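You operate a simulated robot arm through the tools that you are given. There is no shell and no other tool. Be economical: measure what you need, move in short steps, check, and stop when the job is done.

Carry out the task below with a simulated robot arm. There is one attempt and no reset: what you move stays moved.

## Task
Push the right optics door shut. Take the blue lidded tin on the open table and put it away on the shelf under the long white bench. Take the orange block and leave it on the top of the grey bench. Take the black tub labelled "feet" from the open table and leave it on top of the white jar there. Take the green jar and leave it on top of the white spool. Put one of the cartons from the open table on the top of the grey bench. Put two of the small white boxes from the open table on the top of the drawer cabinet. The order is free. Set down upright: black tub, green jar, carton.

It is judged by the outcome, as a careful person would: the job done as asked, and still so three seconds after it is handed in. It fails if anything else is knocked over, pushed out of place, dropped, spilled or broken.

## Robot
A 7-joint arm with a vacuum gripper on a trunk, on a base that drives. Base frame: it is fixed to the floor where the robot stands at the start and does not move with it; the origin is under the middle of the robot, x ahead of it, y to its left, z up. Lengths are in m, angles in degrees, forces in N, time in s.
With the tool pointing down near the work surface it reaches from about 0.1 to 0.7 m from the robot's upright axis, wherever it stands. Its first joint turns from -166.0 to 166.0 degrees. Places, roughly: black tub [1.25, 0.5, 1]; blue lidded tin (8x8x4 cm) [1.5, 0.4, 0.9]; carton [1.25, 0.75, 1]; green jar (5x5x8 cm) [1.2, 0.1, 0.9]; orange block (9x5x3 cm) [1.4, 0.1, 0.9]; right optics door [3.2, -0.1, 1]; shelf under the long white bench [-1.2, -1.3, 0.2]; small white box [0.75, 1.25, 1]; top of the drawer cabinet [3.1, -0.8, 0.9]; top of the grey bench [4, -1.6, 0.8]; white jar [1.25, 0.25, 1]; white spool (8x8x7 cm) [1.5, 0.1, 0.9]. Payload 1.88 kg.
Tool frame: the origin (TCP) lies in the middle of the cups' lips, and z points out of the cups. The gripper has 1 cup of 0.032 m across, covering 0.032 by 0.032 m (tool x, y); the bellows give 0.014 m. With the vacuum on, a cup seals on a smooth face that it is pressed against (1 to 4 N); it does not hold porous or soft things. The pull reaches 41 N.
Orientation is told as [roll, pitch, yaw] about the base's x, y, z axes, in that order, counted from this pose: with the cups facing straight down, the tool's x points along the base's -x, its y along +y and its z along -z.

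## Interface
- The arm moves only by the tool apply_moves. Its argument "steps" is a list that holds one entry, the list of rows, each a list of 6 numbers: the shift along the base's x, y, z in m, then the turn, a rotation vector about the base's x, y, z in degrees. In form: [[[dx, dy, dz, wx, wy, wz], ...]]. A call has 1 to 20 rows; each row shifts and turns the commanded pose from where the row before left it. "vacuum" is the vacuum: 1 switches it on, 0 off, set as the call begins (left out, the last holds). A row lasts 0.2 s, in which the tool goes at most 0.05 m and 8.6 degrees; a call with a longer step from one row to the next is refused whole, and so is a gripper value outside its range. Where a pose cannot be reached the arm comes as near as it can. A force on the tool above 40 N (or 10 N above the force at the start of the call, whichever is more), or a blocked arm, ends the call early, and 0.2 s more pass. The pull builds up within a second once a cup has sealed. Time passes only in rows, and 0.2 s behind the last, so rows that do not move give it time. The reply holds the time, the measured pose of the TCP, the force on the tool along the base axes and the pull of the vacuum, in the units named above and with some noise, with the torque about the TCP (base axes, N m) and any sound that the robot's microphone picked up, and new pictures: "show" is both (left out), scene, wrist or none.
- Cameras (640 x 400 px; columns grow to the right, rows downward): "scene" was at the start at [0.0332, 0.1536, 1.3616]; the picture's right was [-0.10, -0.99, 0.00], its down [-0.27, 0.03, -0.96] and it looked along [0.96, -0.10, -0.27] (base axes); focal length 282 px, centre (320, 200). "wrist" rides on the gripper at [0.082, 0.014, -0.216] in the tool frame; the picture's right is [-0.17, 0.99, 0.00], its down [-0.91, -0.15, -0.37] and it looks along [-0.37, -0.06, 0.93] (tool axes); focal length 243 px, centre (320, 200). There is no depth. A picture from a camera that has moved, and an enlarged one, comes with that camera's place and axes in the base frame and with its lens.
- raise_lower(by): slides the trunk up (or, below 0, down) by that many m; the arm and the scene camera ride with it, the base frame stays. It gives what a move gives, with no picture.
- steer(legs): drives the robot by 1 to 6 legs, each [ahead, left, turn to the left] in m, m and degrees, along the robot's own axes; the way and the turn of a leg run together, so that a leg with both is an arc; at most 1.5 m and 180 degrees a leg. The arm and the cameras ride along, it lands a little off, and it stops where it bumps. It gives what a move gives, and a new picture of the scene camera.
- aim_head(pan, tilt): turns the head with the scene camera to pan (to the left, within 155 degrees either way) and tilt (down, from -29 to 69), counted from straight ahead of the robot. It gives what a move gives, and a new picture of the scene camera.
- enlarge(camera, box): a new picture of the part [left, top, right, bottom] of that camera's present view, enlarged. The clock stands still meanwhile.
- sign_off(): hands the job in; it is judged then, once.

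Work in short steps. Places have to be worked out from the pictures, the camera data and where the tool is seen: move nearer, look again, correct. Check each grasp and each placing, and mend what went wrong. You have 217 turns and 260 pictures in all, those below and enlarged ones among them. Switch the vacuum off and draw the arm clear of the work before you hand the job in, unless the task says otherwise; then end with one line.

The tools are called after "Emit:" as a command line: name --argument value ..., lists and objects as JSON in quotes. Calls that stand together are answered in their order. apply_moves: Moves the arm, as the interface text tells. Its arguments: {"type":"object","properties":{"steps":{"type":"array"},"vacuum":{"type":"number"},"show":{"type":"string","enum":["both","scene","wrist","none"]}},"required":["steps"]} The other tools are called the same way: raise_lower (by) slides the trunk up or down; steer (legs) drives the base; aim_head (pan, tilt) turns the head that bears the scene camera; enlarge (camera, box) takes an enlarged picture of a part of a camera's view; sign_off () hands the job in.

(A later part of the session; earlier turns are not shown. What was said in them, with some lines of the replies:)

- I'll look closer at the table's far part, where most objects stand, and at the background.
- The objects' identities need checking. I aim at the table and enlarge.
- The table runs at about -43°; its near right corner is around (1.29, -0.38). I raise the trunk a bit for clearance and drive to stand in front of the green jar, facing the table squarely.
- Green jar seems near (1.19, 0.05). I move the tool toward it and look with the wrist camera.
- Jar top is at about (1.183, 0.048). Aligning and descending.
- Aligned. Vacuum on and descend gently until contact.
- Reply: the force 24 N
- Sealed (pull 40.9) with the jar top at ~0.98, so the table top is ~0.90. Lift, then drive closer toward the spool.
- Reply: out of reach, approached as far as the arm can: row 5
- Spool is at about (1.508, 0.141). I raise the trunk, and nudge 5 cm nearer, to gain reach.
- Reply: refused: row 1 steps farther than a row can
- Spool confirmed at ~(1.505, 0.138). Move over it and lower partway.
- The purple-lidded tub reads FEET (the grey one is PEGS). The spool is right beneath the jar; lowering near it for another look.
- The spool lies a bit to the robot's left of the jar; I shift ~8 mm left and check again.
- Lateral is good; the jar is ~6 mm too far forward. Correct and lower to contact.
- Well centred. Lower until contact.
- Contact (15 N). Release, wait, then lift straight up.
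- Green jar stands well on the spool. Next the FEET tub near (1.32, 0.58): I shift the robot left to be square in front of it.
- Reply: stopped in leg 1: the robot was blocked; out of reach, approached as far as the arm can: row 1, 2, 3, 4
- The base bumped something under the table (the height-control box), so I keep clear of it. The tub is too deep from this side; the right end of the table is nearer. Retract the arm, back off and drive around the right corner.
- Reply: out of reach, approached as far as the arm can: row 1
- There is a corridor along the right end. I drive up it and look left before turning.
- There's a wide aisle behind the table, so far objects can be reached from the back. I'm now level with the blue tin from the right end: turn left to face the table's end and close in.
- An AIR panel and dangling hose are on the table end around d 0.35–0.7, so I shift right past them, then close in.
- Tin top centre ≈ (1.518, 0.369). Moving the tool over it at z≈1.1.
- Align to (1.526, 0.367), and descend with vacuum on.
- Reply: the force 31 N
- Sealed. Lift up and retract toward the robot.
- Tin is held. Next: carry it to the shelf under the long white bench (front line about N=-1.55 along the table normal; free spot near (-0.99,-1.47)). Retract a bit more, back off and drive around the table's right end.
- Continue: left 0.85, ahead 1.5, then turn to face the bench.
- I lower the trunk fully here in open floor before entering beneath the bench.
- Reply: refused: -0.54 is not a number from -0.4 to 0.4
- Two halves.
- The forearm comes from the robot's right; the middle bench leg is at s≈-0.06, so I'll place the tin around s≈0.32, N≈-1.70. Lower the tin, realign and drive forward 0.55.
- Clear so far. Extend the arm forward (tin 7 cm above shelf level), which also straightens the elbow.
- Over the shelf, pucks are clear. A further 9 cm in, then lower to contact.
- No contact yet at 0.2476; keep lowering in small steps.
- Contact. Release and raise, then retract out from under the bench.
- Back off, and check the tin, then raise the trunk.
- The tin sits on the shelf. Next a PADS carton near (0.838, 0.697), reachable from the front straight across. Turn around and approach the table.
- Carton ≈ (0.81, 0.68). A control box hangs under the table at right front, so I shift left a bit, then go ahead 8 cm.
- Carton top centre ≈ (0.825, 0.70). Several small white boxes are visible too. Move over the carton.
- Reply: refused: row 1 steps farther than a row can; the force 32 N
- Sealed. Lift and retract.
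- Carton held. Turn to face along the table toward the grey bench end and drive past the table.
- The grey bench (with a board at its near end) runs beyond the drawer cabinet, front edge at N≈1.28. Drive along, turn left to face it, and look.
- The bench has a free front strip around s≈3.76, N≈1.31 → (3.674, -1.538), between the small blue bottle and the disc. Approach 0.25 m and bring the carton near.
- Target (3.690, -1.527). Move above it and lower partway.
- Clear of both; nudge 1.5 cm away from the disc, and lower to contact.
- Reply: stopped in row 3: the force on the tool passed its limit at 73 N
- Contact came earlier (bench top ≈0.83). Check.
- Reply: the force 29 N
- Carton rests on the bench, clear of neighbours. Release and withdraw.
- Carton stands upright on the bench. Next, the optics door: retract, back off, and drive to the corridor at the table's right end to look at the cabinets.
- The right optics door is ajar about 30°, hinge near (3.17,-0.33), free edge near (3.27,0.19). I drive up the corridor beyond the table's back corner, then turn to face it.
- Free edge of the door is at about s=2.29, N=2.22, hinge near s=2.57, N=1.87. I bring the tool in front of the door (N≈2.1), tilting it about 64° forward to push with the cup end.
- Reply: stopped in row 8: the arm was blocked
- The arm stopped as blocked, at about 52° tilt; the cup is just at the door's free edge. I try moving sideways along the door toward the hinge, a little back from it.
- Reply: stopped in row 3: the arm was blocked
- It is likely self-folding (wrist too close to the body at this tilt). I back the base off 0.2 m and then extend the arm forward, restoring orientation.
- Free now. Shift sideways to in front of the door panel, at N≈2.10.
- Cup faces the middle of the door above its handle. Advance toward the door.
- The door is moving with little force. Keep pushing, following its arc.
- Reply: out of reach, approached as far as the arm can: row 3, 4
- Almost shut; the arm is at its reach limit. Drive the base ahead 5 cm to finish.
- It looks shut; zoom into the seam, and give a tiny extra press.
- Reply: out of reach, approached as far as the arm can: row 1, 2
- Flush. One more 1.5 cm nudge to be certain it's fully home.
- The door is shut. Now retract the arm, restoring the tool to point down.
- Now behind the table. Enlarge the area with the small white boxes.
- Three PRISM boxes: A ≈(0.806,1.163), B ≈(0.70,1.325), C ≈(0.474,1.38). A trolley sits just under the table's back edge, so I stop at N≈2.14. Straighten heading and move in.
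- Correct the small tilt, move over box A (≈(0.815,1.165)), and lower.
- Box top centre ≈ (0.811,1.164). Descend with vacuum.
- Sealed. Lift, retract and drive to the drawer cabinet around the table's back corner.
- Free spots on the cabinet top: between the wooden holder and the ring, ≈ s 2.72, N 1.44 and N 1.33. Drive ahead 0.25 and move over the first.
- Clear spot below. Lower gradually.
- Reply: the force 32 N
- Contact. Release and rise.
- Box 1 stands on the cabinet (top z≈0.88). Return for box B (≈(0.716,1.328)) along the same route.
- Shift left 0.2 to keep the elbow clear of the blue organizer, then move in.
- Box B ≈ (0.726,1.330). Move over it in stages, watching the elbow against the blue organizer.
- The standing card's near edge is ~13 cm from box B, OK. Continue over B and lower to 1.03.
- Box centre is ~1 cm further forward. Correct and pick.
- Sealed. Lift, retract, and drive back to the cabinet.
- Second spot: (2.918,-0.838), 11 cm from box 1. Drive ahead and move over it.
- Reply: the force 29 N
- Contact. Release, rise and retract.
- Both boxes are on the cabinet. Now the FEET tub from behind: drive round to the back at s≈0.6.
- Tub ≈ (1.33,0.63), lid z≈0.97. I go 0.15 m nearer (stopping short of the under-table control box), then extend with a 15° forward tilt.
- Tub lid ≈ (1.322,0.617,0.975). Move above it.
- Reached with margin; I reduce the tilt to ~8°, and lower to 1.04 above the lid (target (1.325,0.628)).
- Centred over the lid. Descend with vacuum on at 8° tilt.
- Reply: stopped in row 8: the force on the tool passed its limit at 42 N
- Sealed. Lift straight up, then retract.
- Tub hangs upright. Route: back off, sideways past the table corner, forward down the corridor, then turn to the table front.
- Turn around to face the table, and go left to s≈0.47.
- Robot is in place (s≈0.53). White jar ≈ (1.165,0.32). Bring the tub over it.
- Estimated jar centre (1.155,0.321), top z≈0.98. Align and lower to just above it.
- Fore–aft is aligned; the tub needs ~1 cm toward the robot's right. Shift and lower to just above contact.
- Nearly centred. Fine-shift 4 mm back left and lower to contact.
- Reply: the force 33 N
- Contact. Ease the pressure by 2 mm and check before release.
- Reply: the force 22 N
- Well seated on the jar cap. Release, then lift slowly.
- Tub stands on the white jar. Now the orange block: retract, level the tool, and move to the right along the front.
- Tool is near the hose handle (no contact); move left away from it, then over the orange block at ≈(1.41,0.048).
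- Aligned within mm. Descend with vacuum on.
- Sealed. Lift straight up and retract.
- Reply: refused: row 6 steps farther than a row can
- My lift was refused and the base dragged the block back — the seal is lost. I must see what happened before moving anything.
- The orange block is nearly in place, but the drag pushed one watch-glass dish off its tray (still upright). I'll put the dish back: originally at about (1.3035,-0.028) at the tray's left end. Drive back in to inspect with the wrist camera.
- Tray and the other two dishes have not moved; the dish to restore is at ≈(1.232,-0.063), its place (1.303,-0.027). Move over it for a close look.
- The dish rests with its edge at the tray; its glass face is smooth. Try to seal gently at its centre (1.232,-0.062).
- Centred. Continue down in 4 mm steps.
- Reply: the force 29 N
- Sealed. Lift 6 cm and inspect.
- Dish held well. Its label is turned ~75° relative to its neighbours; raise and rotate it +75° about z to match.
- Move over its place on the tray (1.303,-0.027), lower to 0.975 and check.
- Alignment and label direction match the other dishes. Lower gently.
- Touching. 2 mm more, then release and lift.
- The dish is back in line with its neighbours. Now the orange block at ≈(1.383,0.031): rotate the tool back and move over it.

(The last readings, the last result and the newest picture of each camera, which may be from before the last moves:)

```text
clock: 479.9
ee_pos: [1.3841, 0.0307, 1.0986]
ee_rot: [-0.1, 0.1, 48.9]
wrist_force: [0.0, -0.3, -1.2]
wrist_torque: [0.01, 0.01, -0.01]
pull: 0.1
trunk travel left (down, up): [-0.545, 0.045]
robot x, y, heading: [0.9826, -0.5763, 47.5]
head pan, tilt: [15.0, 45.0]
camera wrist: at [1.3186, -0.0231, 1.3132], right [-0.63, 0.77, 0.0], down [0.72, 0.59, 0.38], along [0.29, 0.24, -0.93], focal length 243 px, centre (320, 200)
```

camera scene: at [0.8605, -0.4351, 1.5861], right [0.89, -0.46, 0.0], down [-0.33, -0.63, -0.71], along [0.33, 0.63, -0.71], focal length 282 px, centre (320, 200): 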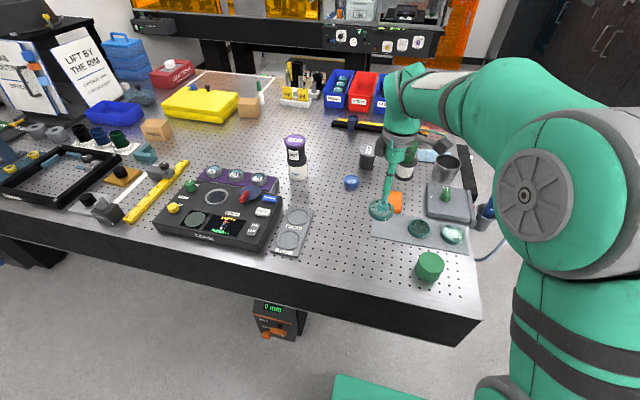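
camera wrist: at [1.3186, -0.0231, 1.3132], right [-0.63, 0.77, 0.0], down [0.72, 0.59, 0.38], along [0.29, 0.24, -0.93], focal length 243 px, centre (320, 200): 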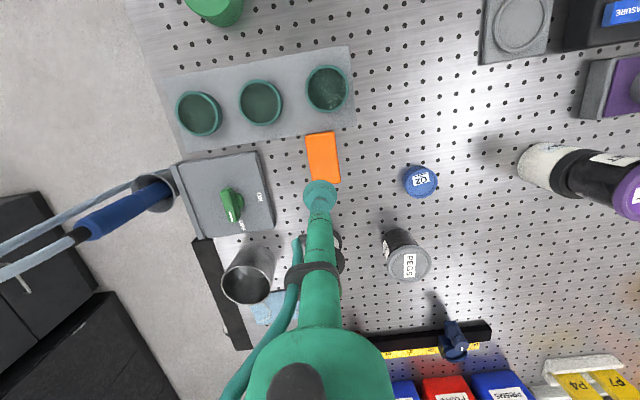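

Block centre ≈ (1.380,0.033). Descend with vacuum.

Emit:
apply_moves --steps '[[[-0.003, 0.002, -0.045, 0, 0, 0], [0, 0, -0.045, 0, 0, 0], [0, 0, -0.04, 0, 0, 0], [0, 0, -0.015, 0, 0, 0], [0, 0, -0.008, 0, 0, 0], [0, 0, -0.006, 0, 0, 0], [0, 0, -0.006, 0, 0, 0], [0, 0, -0.004, 0, 0, 0], [0, 0, 0, 0, 0, 0]]]' --vacuum 1 --show "none"

```text
clock: 481.9
ee_pos: [1.3812, 0.0333, 0.9309]
ee_rot: [-0.1, -0.3, 49.0]
wrist_force: [-1.4, 1.7, 19.5]
wrist_torque: [-0.12, 0.11, -0.05]
pull: 40.3
trunk travel left (down, up): [-0.545, 0.045]
robot x, y, heading: [0.9822, -0.5755, 47.5]
head pan, tilt: [15.0, 45.0]
```

Sealed. Lift straight up (no driving in this step).

Emit:
apply_moves --steps '[[[0, 0, 0.03, 0, 0, 0], [0, 0, 0.045, 0, 0, 0], [0, 0, 0.045, 0, 0, 0], [0, 0, 0.045, 0, 0, 0], [0, 0, 0.045, 0, 0, 0], [-0.02, -0.022, 0.03, 0, 0, 0], [-0.03, -0.033, 0, 0, 0, 0], [-0.03, -0.033, 0, 0, 0, 0], [-0.03, -0.033, 0, 0, 0, 0], [-0.03, -0.033, 0, 0, 0, 0], [0, 0, 0, 0, 0, 0]]]'

```text
clock: 484.3
ee_pos: [1.2401, -0.1238, 1.1699]
ee_rot: [-0.1, 0.1, 49.0]
wrist_force: [-0.1, -0.7, -1.2]
wrist_torque: [0.01, -0.03, -0.03]
pull: 40.8
trunk travel left (down, up): [-0.545, 0.045]
robot x, y, heading: [0.9865, -0.5692, 47.4]
head pan, tilt: [15.0, 45.0]
camera scene: at [0.8603, -0.4354, 1.5861], right [0.89, -0.46, 0.0], down [-0.33, -0.63, -0.71], along [0.33, 0.63, -0.71], focal length 282 px, centre (320, 200)
camera wrist: at [1.1757, -0.1766, 1.3857], right [-0.64, 0.77, 0.0], down [0.72, 0.59, 0.38], along [0.29, 0.24, -0.93], focal length 243 px, centre (320, 200)
```

scene: 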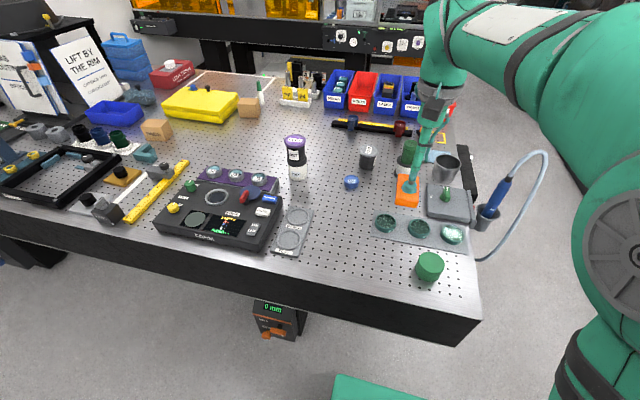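
wrist: 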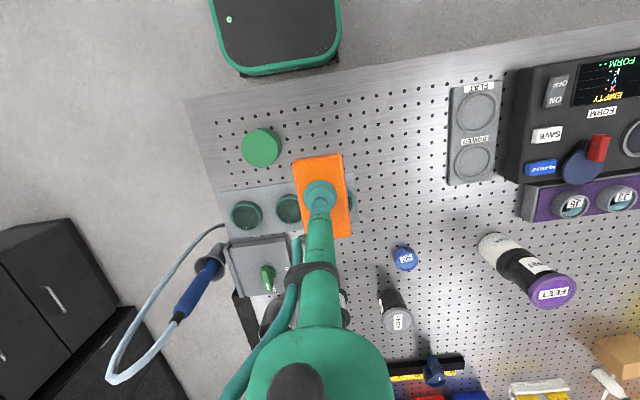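

Held. Drive to the grey bench: back off, turn right, go along, turn to face it.

Emit:
steer --legs '[[-0.4, 0, 0], [0, 0, -89.5], [1.4, 0, 0], [1.05, 0, 0], [0, 0, 90], [0.6, 0, 0]]'

Emit:
aim_head --pan 0 --tilt 45

```text
clock: 509.2
ee_pos: [3.1989, -1.5258, 1.1701]
ee_rot: [-0.1, 0.0, 53.2]
wrist_force: [-0.4, -0.2, -0.7]
wrist_torque: [-0.03, 0.0, 0.0]
pull: 40.7
trunk travel left (down, up): [-0.545, 0.045]
robot x, y, heading: [2.9772, -1.9924, 51.8]
head pan, tilt: [15.0, 45.0]
camera scene: at [2.8435, -1.8651, 1.5861], right [0.92, -0.39, 0.0], down [-0.28, -0.65, -0.71], along [0.28, 0.65, -0.71], focal length 282 px, centre (320, 200)
```

scene: 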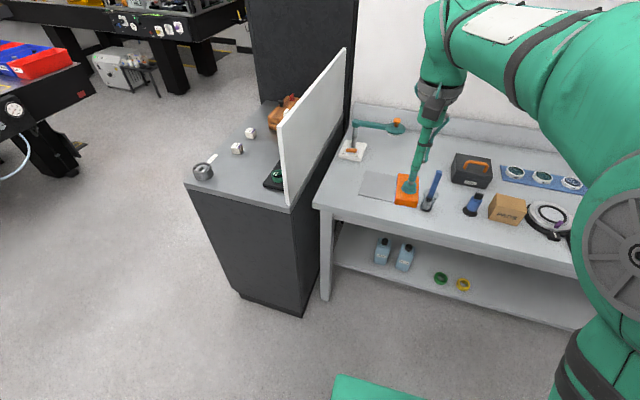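

```text
clock: 510.0
ee_pos: [3.2001, -1.5246, 1.1713]
ee_rot: [-0.1, -0.1, 53.2]
wrist_force: [-0.2, 0.5, -0.5]
wrist_torque: [0.03, 0.01, 0.01]
pull: 40.4
trunk travel left (down, up): [-0.545, 0.045]
robot x, y, heading: [2.9794, -1.9917, 51.9]
head pan, tilt: [0.0, 45.0]
camera scene: at [2.8616, -1.876, 1.5861], right [0.79, -0.62, 0.0], down [-0.44, -0.56, -0.71], along [0.44, 0.56, -0.71], focal length 282 px, centre (320, 200)
```

scene: 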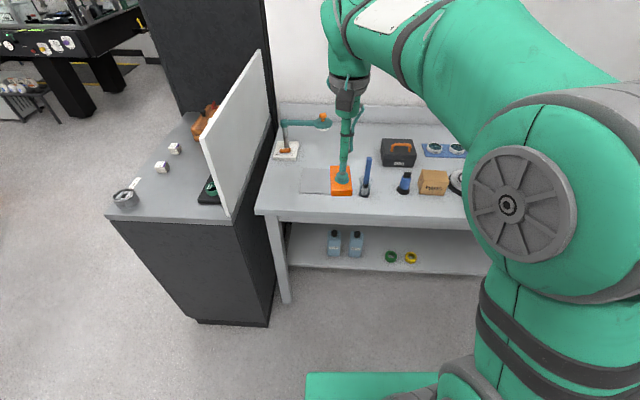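

Carton still in place. Straighten and approach 0.25 m.

Emit:
steer --legs '[[0.22, -0.05, -4]]'

Emit:
apply_moves --steps '[[[0.03, -0.027, 0, 0, 0, 0], [0.03, -0.027, 0, 0, 0, 0], [0, 0, 0, 0, 0, 0]]]'

```text
clock: 511.7
ee_pos: [3.414, -1.404, 1.171]
ee_rot: [0.0, 0.0, 49.2]
wrist_force: [0.3, 0.5, -0.2]
wrist_torque: [0.0, 0.01, 0.01]
pull: 40.7
trunk travel left (down, up): [-0.545, 0.045]
robot x, y, heading: [3.1567, -1.8554, 47.7]
head pan, tilt: [0.0, 45.0]
camera scene: at [3.0521, -1.7297, 1.5861], right [0.74, -0.67, 0.0], down [-0.48, -0.52, -0.71], along [0.48, 0.52, -0.71], focal length 282 px, centre (320, 200)
```

scene: 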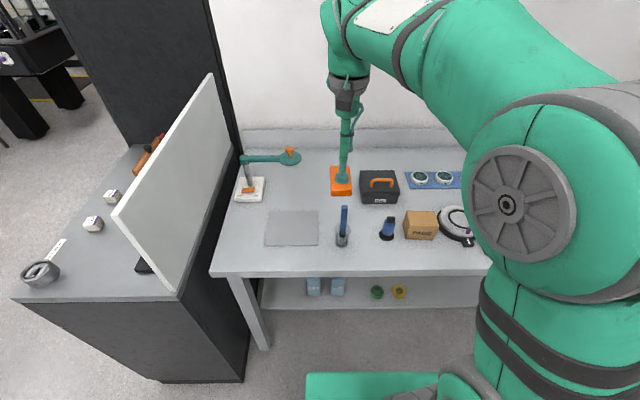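

```text
clock: 512.5
ee_pos: [3.475, -1.4591, 1.1696]
ee_rot: [-0.1, 0.0, 49.2]
wrist_force: [0.7, 0.4, -0.2]
wrist_torque: [0.0, 0.02, -0.01]
pull: 40.0
trunk travel left (down, up): [-0.545, 0.045]
robot x, y, heading: [3.1577, -1.8524, 47.7]
head pan, tilt: [0.0, 45.0]
camera scene: at [3.0521, -1.73, 1.5861], right [0.74, -0.67, 0.0], down [-0.48, -0.52, -0.71], along [0.48, 0.52, -0.71], focal length 282 px, centre (320, 200)
camera wrist: at [3.4108, -1.512, 1.3846], right [-0.64, 0.77, 0.0], down [0.71, 0.59, 0.37], along [0.29, 0.24, -0.93], focal length 243 px, centre (320, 200)
```

scene: 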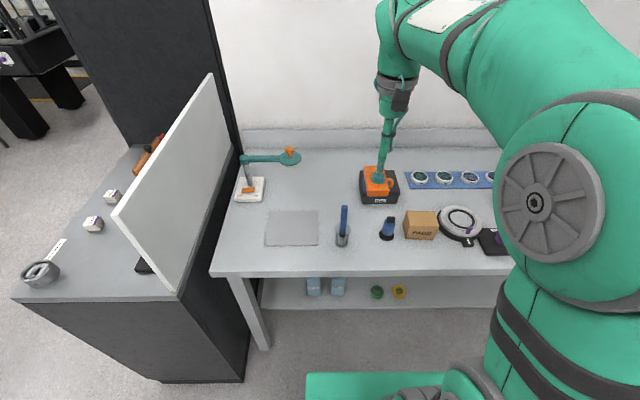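
wrist: 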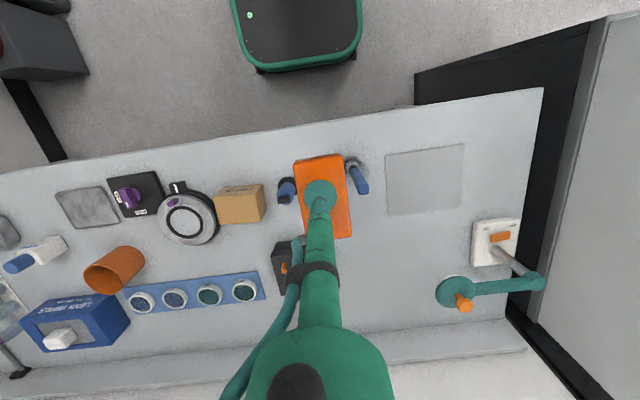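

There's ample free space behind the stylus, left of the toolbox: target (3.589,-1.207). Go 0.1 m nearer and move over it.

Emit:
steer --legs '[[0.1, 0, 0]]'

Emit:
apply_moves --steps '[[[0.01, 0.04, -0.01, 0, 0, 0], [0.012, 0.044, -0.01, 0, 0, 0], [0.012, 0.045, -0.01, 0, 0, 0], [0.012, 0.045, -0.01, 0, 0, 0], [0, 0, 0, 0, 0, 0]]]'

```text
clock: 513.7
ee_pos: [3.5449, -1.3816, 1.1692]
ee_rot: [-0.1, -0.1, 49.1]
wrist_force: [0.0, 0.4, -1.0]
wrist_torque: [-0.02, 0.02, 0.01]
pull: 40.4
trunk travel left (down, up): [-0.545, 0.045]
robot x, y, heading: [3.2277, -1.7805, 47.6]
head pan, tilt: [0.0, 45.0]
camera scene: at [3.1223, -1.6526, 1.5861], right [0.74, -0.67, 0.0], down [-0.48, -0.52, -0.71], along [0.48, 0.52, -0.71], focal length 282 px, centre (320, 200)
```

scene: 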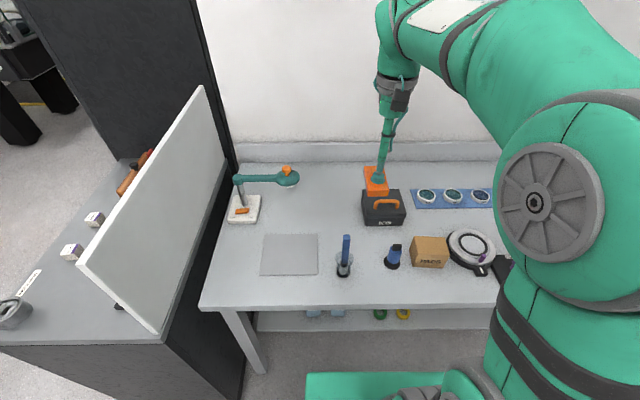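

```text
clock: 514.9
ee_pos: [3.5903, -1.2068, 1.1297]
ee_rot: [-0.1, 0.0, 49.1]
wrist_force: [0.9, 0.7, -1.8]
wrist_torque: [0.01, 0.02, 0.02]
pull: 40.5
trunk travel left (down, up): [-0.545, 0.045]
robot x, y, heading: [3.2296, -1.779, 47.5]
head pan, tilt: [0.0, 45.0]
camera scene: at [3.1221, -1.6526, 1.5861], right [0.74, -0.67, 0.0], down [-0.48, -0.52, -0.71], along [0.48, 0.52, -0.71], focal length 282 px, centre (320, 200)
camera wrist: at [3.5254, -1.2616, 1.3447], right [-0.64, 0.77, 0.0], down [0.71, 0.59, 0.37], along [0.29, 0.24, -0.93], focal length 243 px, centre (320, 200)
```

scene: 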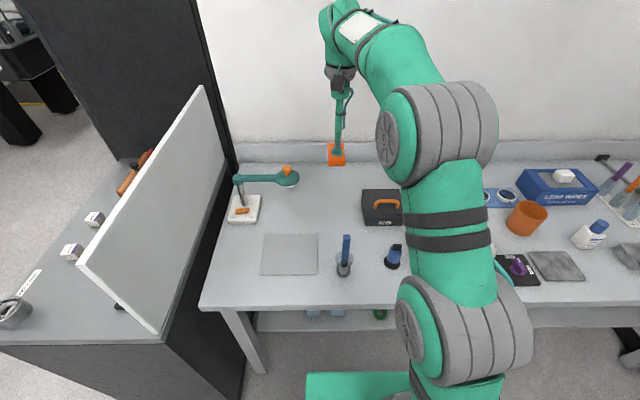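
wrist: 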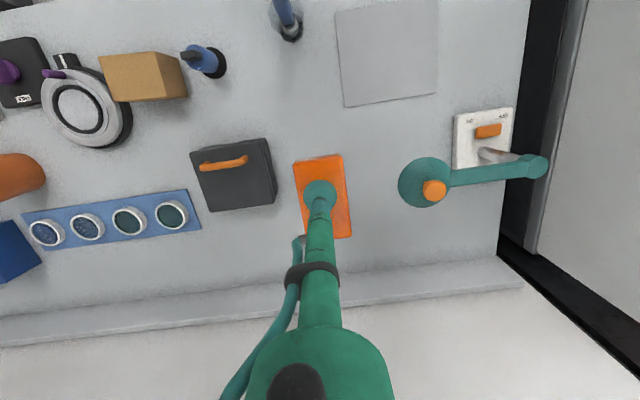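

Clear. Lower to the bench.

Emit:
apply_moves --steps '[[[0, 0, -0.045, 0, 0, 0], [0, 0, -0.045, 0, 0, 0], [0, 0, -0.045, 0, 0, 0], [0, 0, -0.045, 0, 0, 0], [0, 0, -0.035, 0, 0, 0], [0, 0, -0.015, 0, 0, 0], [0, 0, -0.01, 0, 0, 0], [0, 0, -0.008, 0, 0, 0], [0, 0, 0, 0, 0, 0]]]' --show "wrist"

```text
clock: 516.9
ee_pos: [3.5917, -1.2081, 0.88]
ee_rot: [-0.1, 0.0, 49.1]
wrist_force: [0.7, 0.6, -1.2]
wrist_torque: [-0.02, -0.03, 0.01]
pull: 40.2
trunk travel left (down, up): [-0.545, 0.045]
robot x, y, heading: [3.2257, -1.7761, 47.6]
head pan, tilt: [0.0, 45.0]
camera wrist: at [3.5272, -1.2609, 1.0953], right [-0.64, 0.77, 0.0], down [0.71, 0.59, 0.37], along [0.29, 0.24, -0.93], focal length 243 px, centre (320, 200)
```

wrist: 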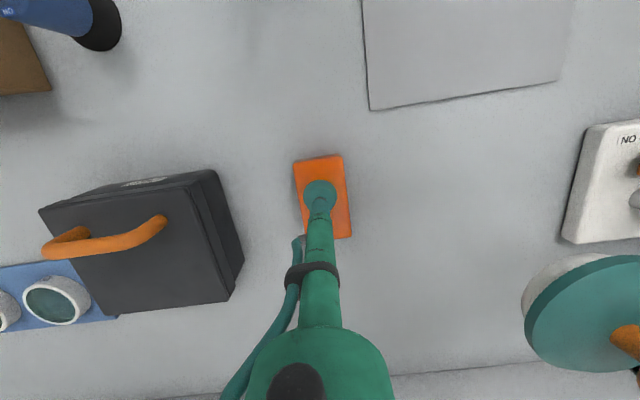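

Emit:
apply_moves --steps '[[[0, 0, -0.006, 0, 0, 0], [0, 0, -0.006, 0, 0, 0], [0, 0, -0.005, 0, 0, 0], [0, 0, -0.004, 0, 0, 0], [0, 0, 0, 0, 0, 0]]]' --show "none"

```text
clock: 518.1
ee_pos: [3.5923, -1.2064, 0.8651]
ee_rot: [-0.1, -0.5, 49.0]
wrist_force: [0.0, 5.4, 31.3]
wrist_torque: [-0.08, 0.16, -0.05]
pull: 40.8
trunk travel left (down, up): [-0.545, 0.045]
robot x, y, heading: [3.2305, -1.7799, 47.5]
head pan, tilt: [0.0, 45.0]
```

Contact. Release and lift.

Emit:
apply_moves --steps '[[[0, 0, 0, 0, 0, 0], [0, 0, 0, 0, 0, 0], [0, 0, 0, 0, 0, 0], [0, 0, 0, 0, 0, 0], [0, 0, 0.01, 0, 0, 0], [0, 0, 0.03, 0, 0, 0], [0, 0, 0.045, 0, 0, 0], [0, 0, 0.045, 0, 0, 0], [0, 0, 0.045, 0, 0, 0], [0, 0, 0.045, 0, 0, 0], [0, 0, 0.045, 0, 0, 0], [0, 0, 0.045, 0, 0, 0], [0, 0, 0, 0, 0, 0]]]' --vacuum 0 --show "wrist"

```text
clock: 520.9
ee_pos: [3.5929, -1.2064, 1.1721]
ee_rot: [-0.1, 0.0, 49.2]
wrist_force: [0.3, -0.2, -0.1]
wrist_torque: [-0.05, -0.02, 0.0]
pull: 0.0
trunk travel left (down, up): [-0.545, 0.045]
robot x, y, heading: [3.2301, -1.7822, 47.7]
head pan, tilt: [0.0, 45.0]
camera wrist: at [3.5282, -1.2592, 1.3878], right [-0.64, 0.77, 0.0], down [0.71, 0.59, 0.37], along [0.29, 0.24, -0.93], focal length 243 px, centre (320, 200)
```

wrist: 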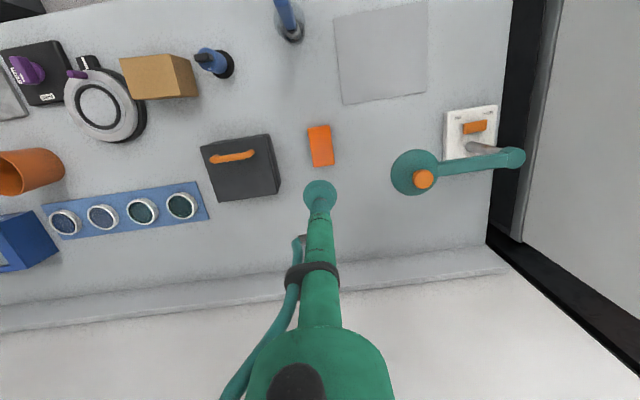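

Orange block is on the grey bench. Retract and back off, then do a final check of door, cabinet and table.

Emit:
apply_moves --steps '[[[-0.03, -0.033, 0, 0, 0, 0], [-0.03, -0.033, 0, 0, 0, 0], [-0.03, -0.033, 0, 0, 0, 0], [-0.03, -0.033, 0, 0, 0, 0], [-0.03, -0.033, 0, 0, 0, 0], [-0.03, -0.033, 0, 0, 0, 0], [0, 0, 0, 0, 0, 0]]]' --show "none"

Emit:
steer --legs '[[-0.8, 0, 0], [0, 1.4, 0], [0, 0.4, 0]]'

Emit:
aim_head --pan 5 --tilt 15

Emit:
aim_head --pan 40 --tilt 25

```text
clock: 522.5
ee_pos: [3.4115, -1.4093, 1.1694]
ee_rot: [-0.2, 0.0, 49.2]
wrist_force: [-0.1, -0.1, -0.2]
wrist_torque: [0.04, -0.06, 0.03]
pull: 0.1
trunk travel left (down, up): [-0.545, 0.045]
robot x, y, heading: [3.2286, -1.7774, 47.9]
head pan, tilt: [0.0, 45.0]
```

```text
clock: 535.3
ee_pos: [1.5934, -0.7914, 1.169]
ee_rot: [0.0, -0.1, 48.4]
wrist_force: [-0.2, -0.1, 0.2]
wrist_torque: [-0.03, -0.01, 0.02]
pull: 0.0
trunk travel left (down, up): [-0.545, 0.045]
robot x, y, heading: [1.404, -1.1571, 46.9]
head pan, tilt: [0.0, 45.0]
camera scene: at [1.2998, -1.0306, 1.5861], right [0.73, -0.68, 0.0], down [-0.48, -0.52, -0.71], along [0.48, 0.52, -0.71], focal length 282 px, centre (320, 200)
```

scene: 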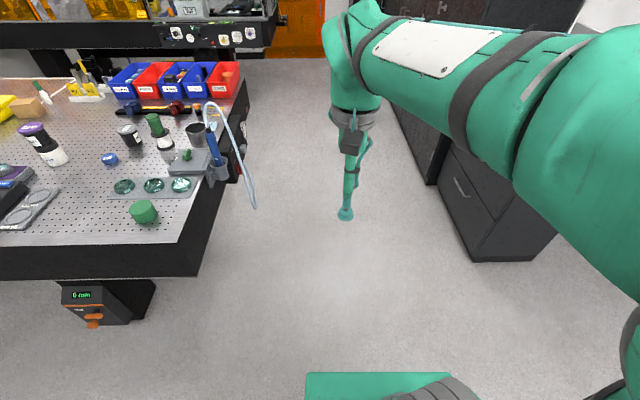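

```text
clock: 536.2
ee_pos: [1.5931, -0.7903, 1.1699]
ee_rot: [-0.1, 0.0, 48.3]
wrist_force: [0.1, 0.7, -0.3]
wrist_torque: [0.02, 0.02, -0.02]
pull: 0.0
trunk travel left (down, up): [-0.545, 0.045]
robot x, y, heading: [1.4051, -1.1549, 46.7]
head pan, tilt: [5.0, 15.0]
camera scene: at [1.3019, -1.0166, 1.6328], right [0.79, -0.62, 0.0], down [-0.16, -0.2, -0.97], along [0.6, 0.76, -0.26], focal length 282 px, centre (320, 200)
```

scene: 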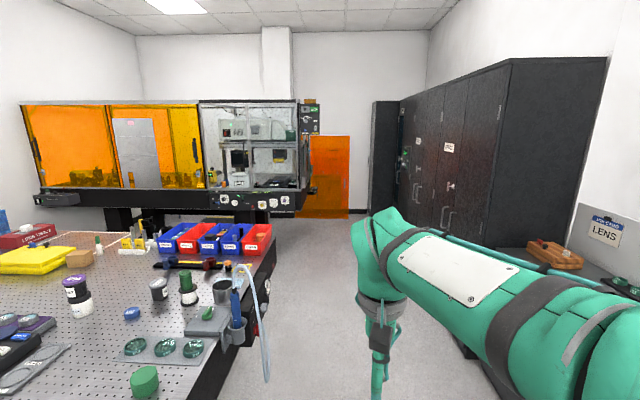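

```text
clock: 537.2
ee_pos: [1.5934, -0.7905, 1.1692]
ee_rot: [-0.1, -0.1, 48.3]
wrist_force: [-0.4, -1.2, 0.6]
wrist_torque: [0.06, 0.0, -0.05]
pull: 0.1
trunk travel left (down, up): [-0.545, 0.045]
robot x, y, heading: [1.4008, -1.1581, 47.0]
head pan, tilt: [40.0, 25.0]
camera scene: at [1.2494, -0.998, 1.6167], right [1.0, -0.06, 0.0], down [-0.02, -0.42, -0.91], along [0.05, 0.91, -0.42], focal length 282 px, centre (320, 200)
```

scene: 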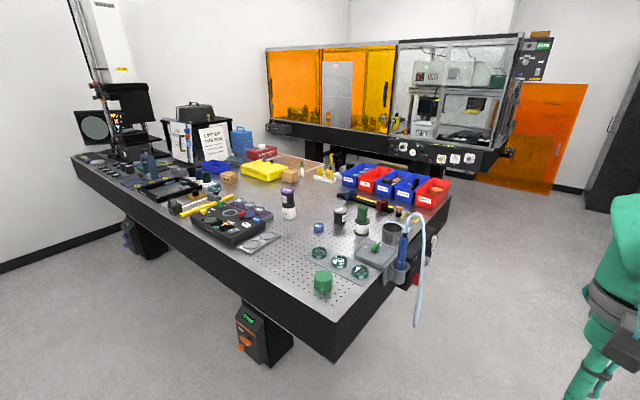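

Everything is in place: the door is flush, both stacks are standing, the dishes are back on their tray, the vacuum is off and the arm is clear. I'm handing the job in.

Emit:
sign_off

```text
The job is handed in.
```

All the tasks are done and handed in. I dragged one watch-glass dish off its tray by mistake and put it back in line with the other two.
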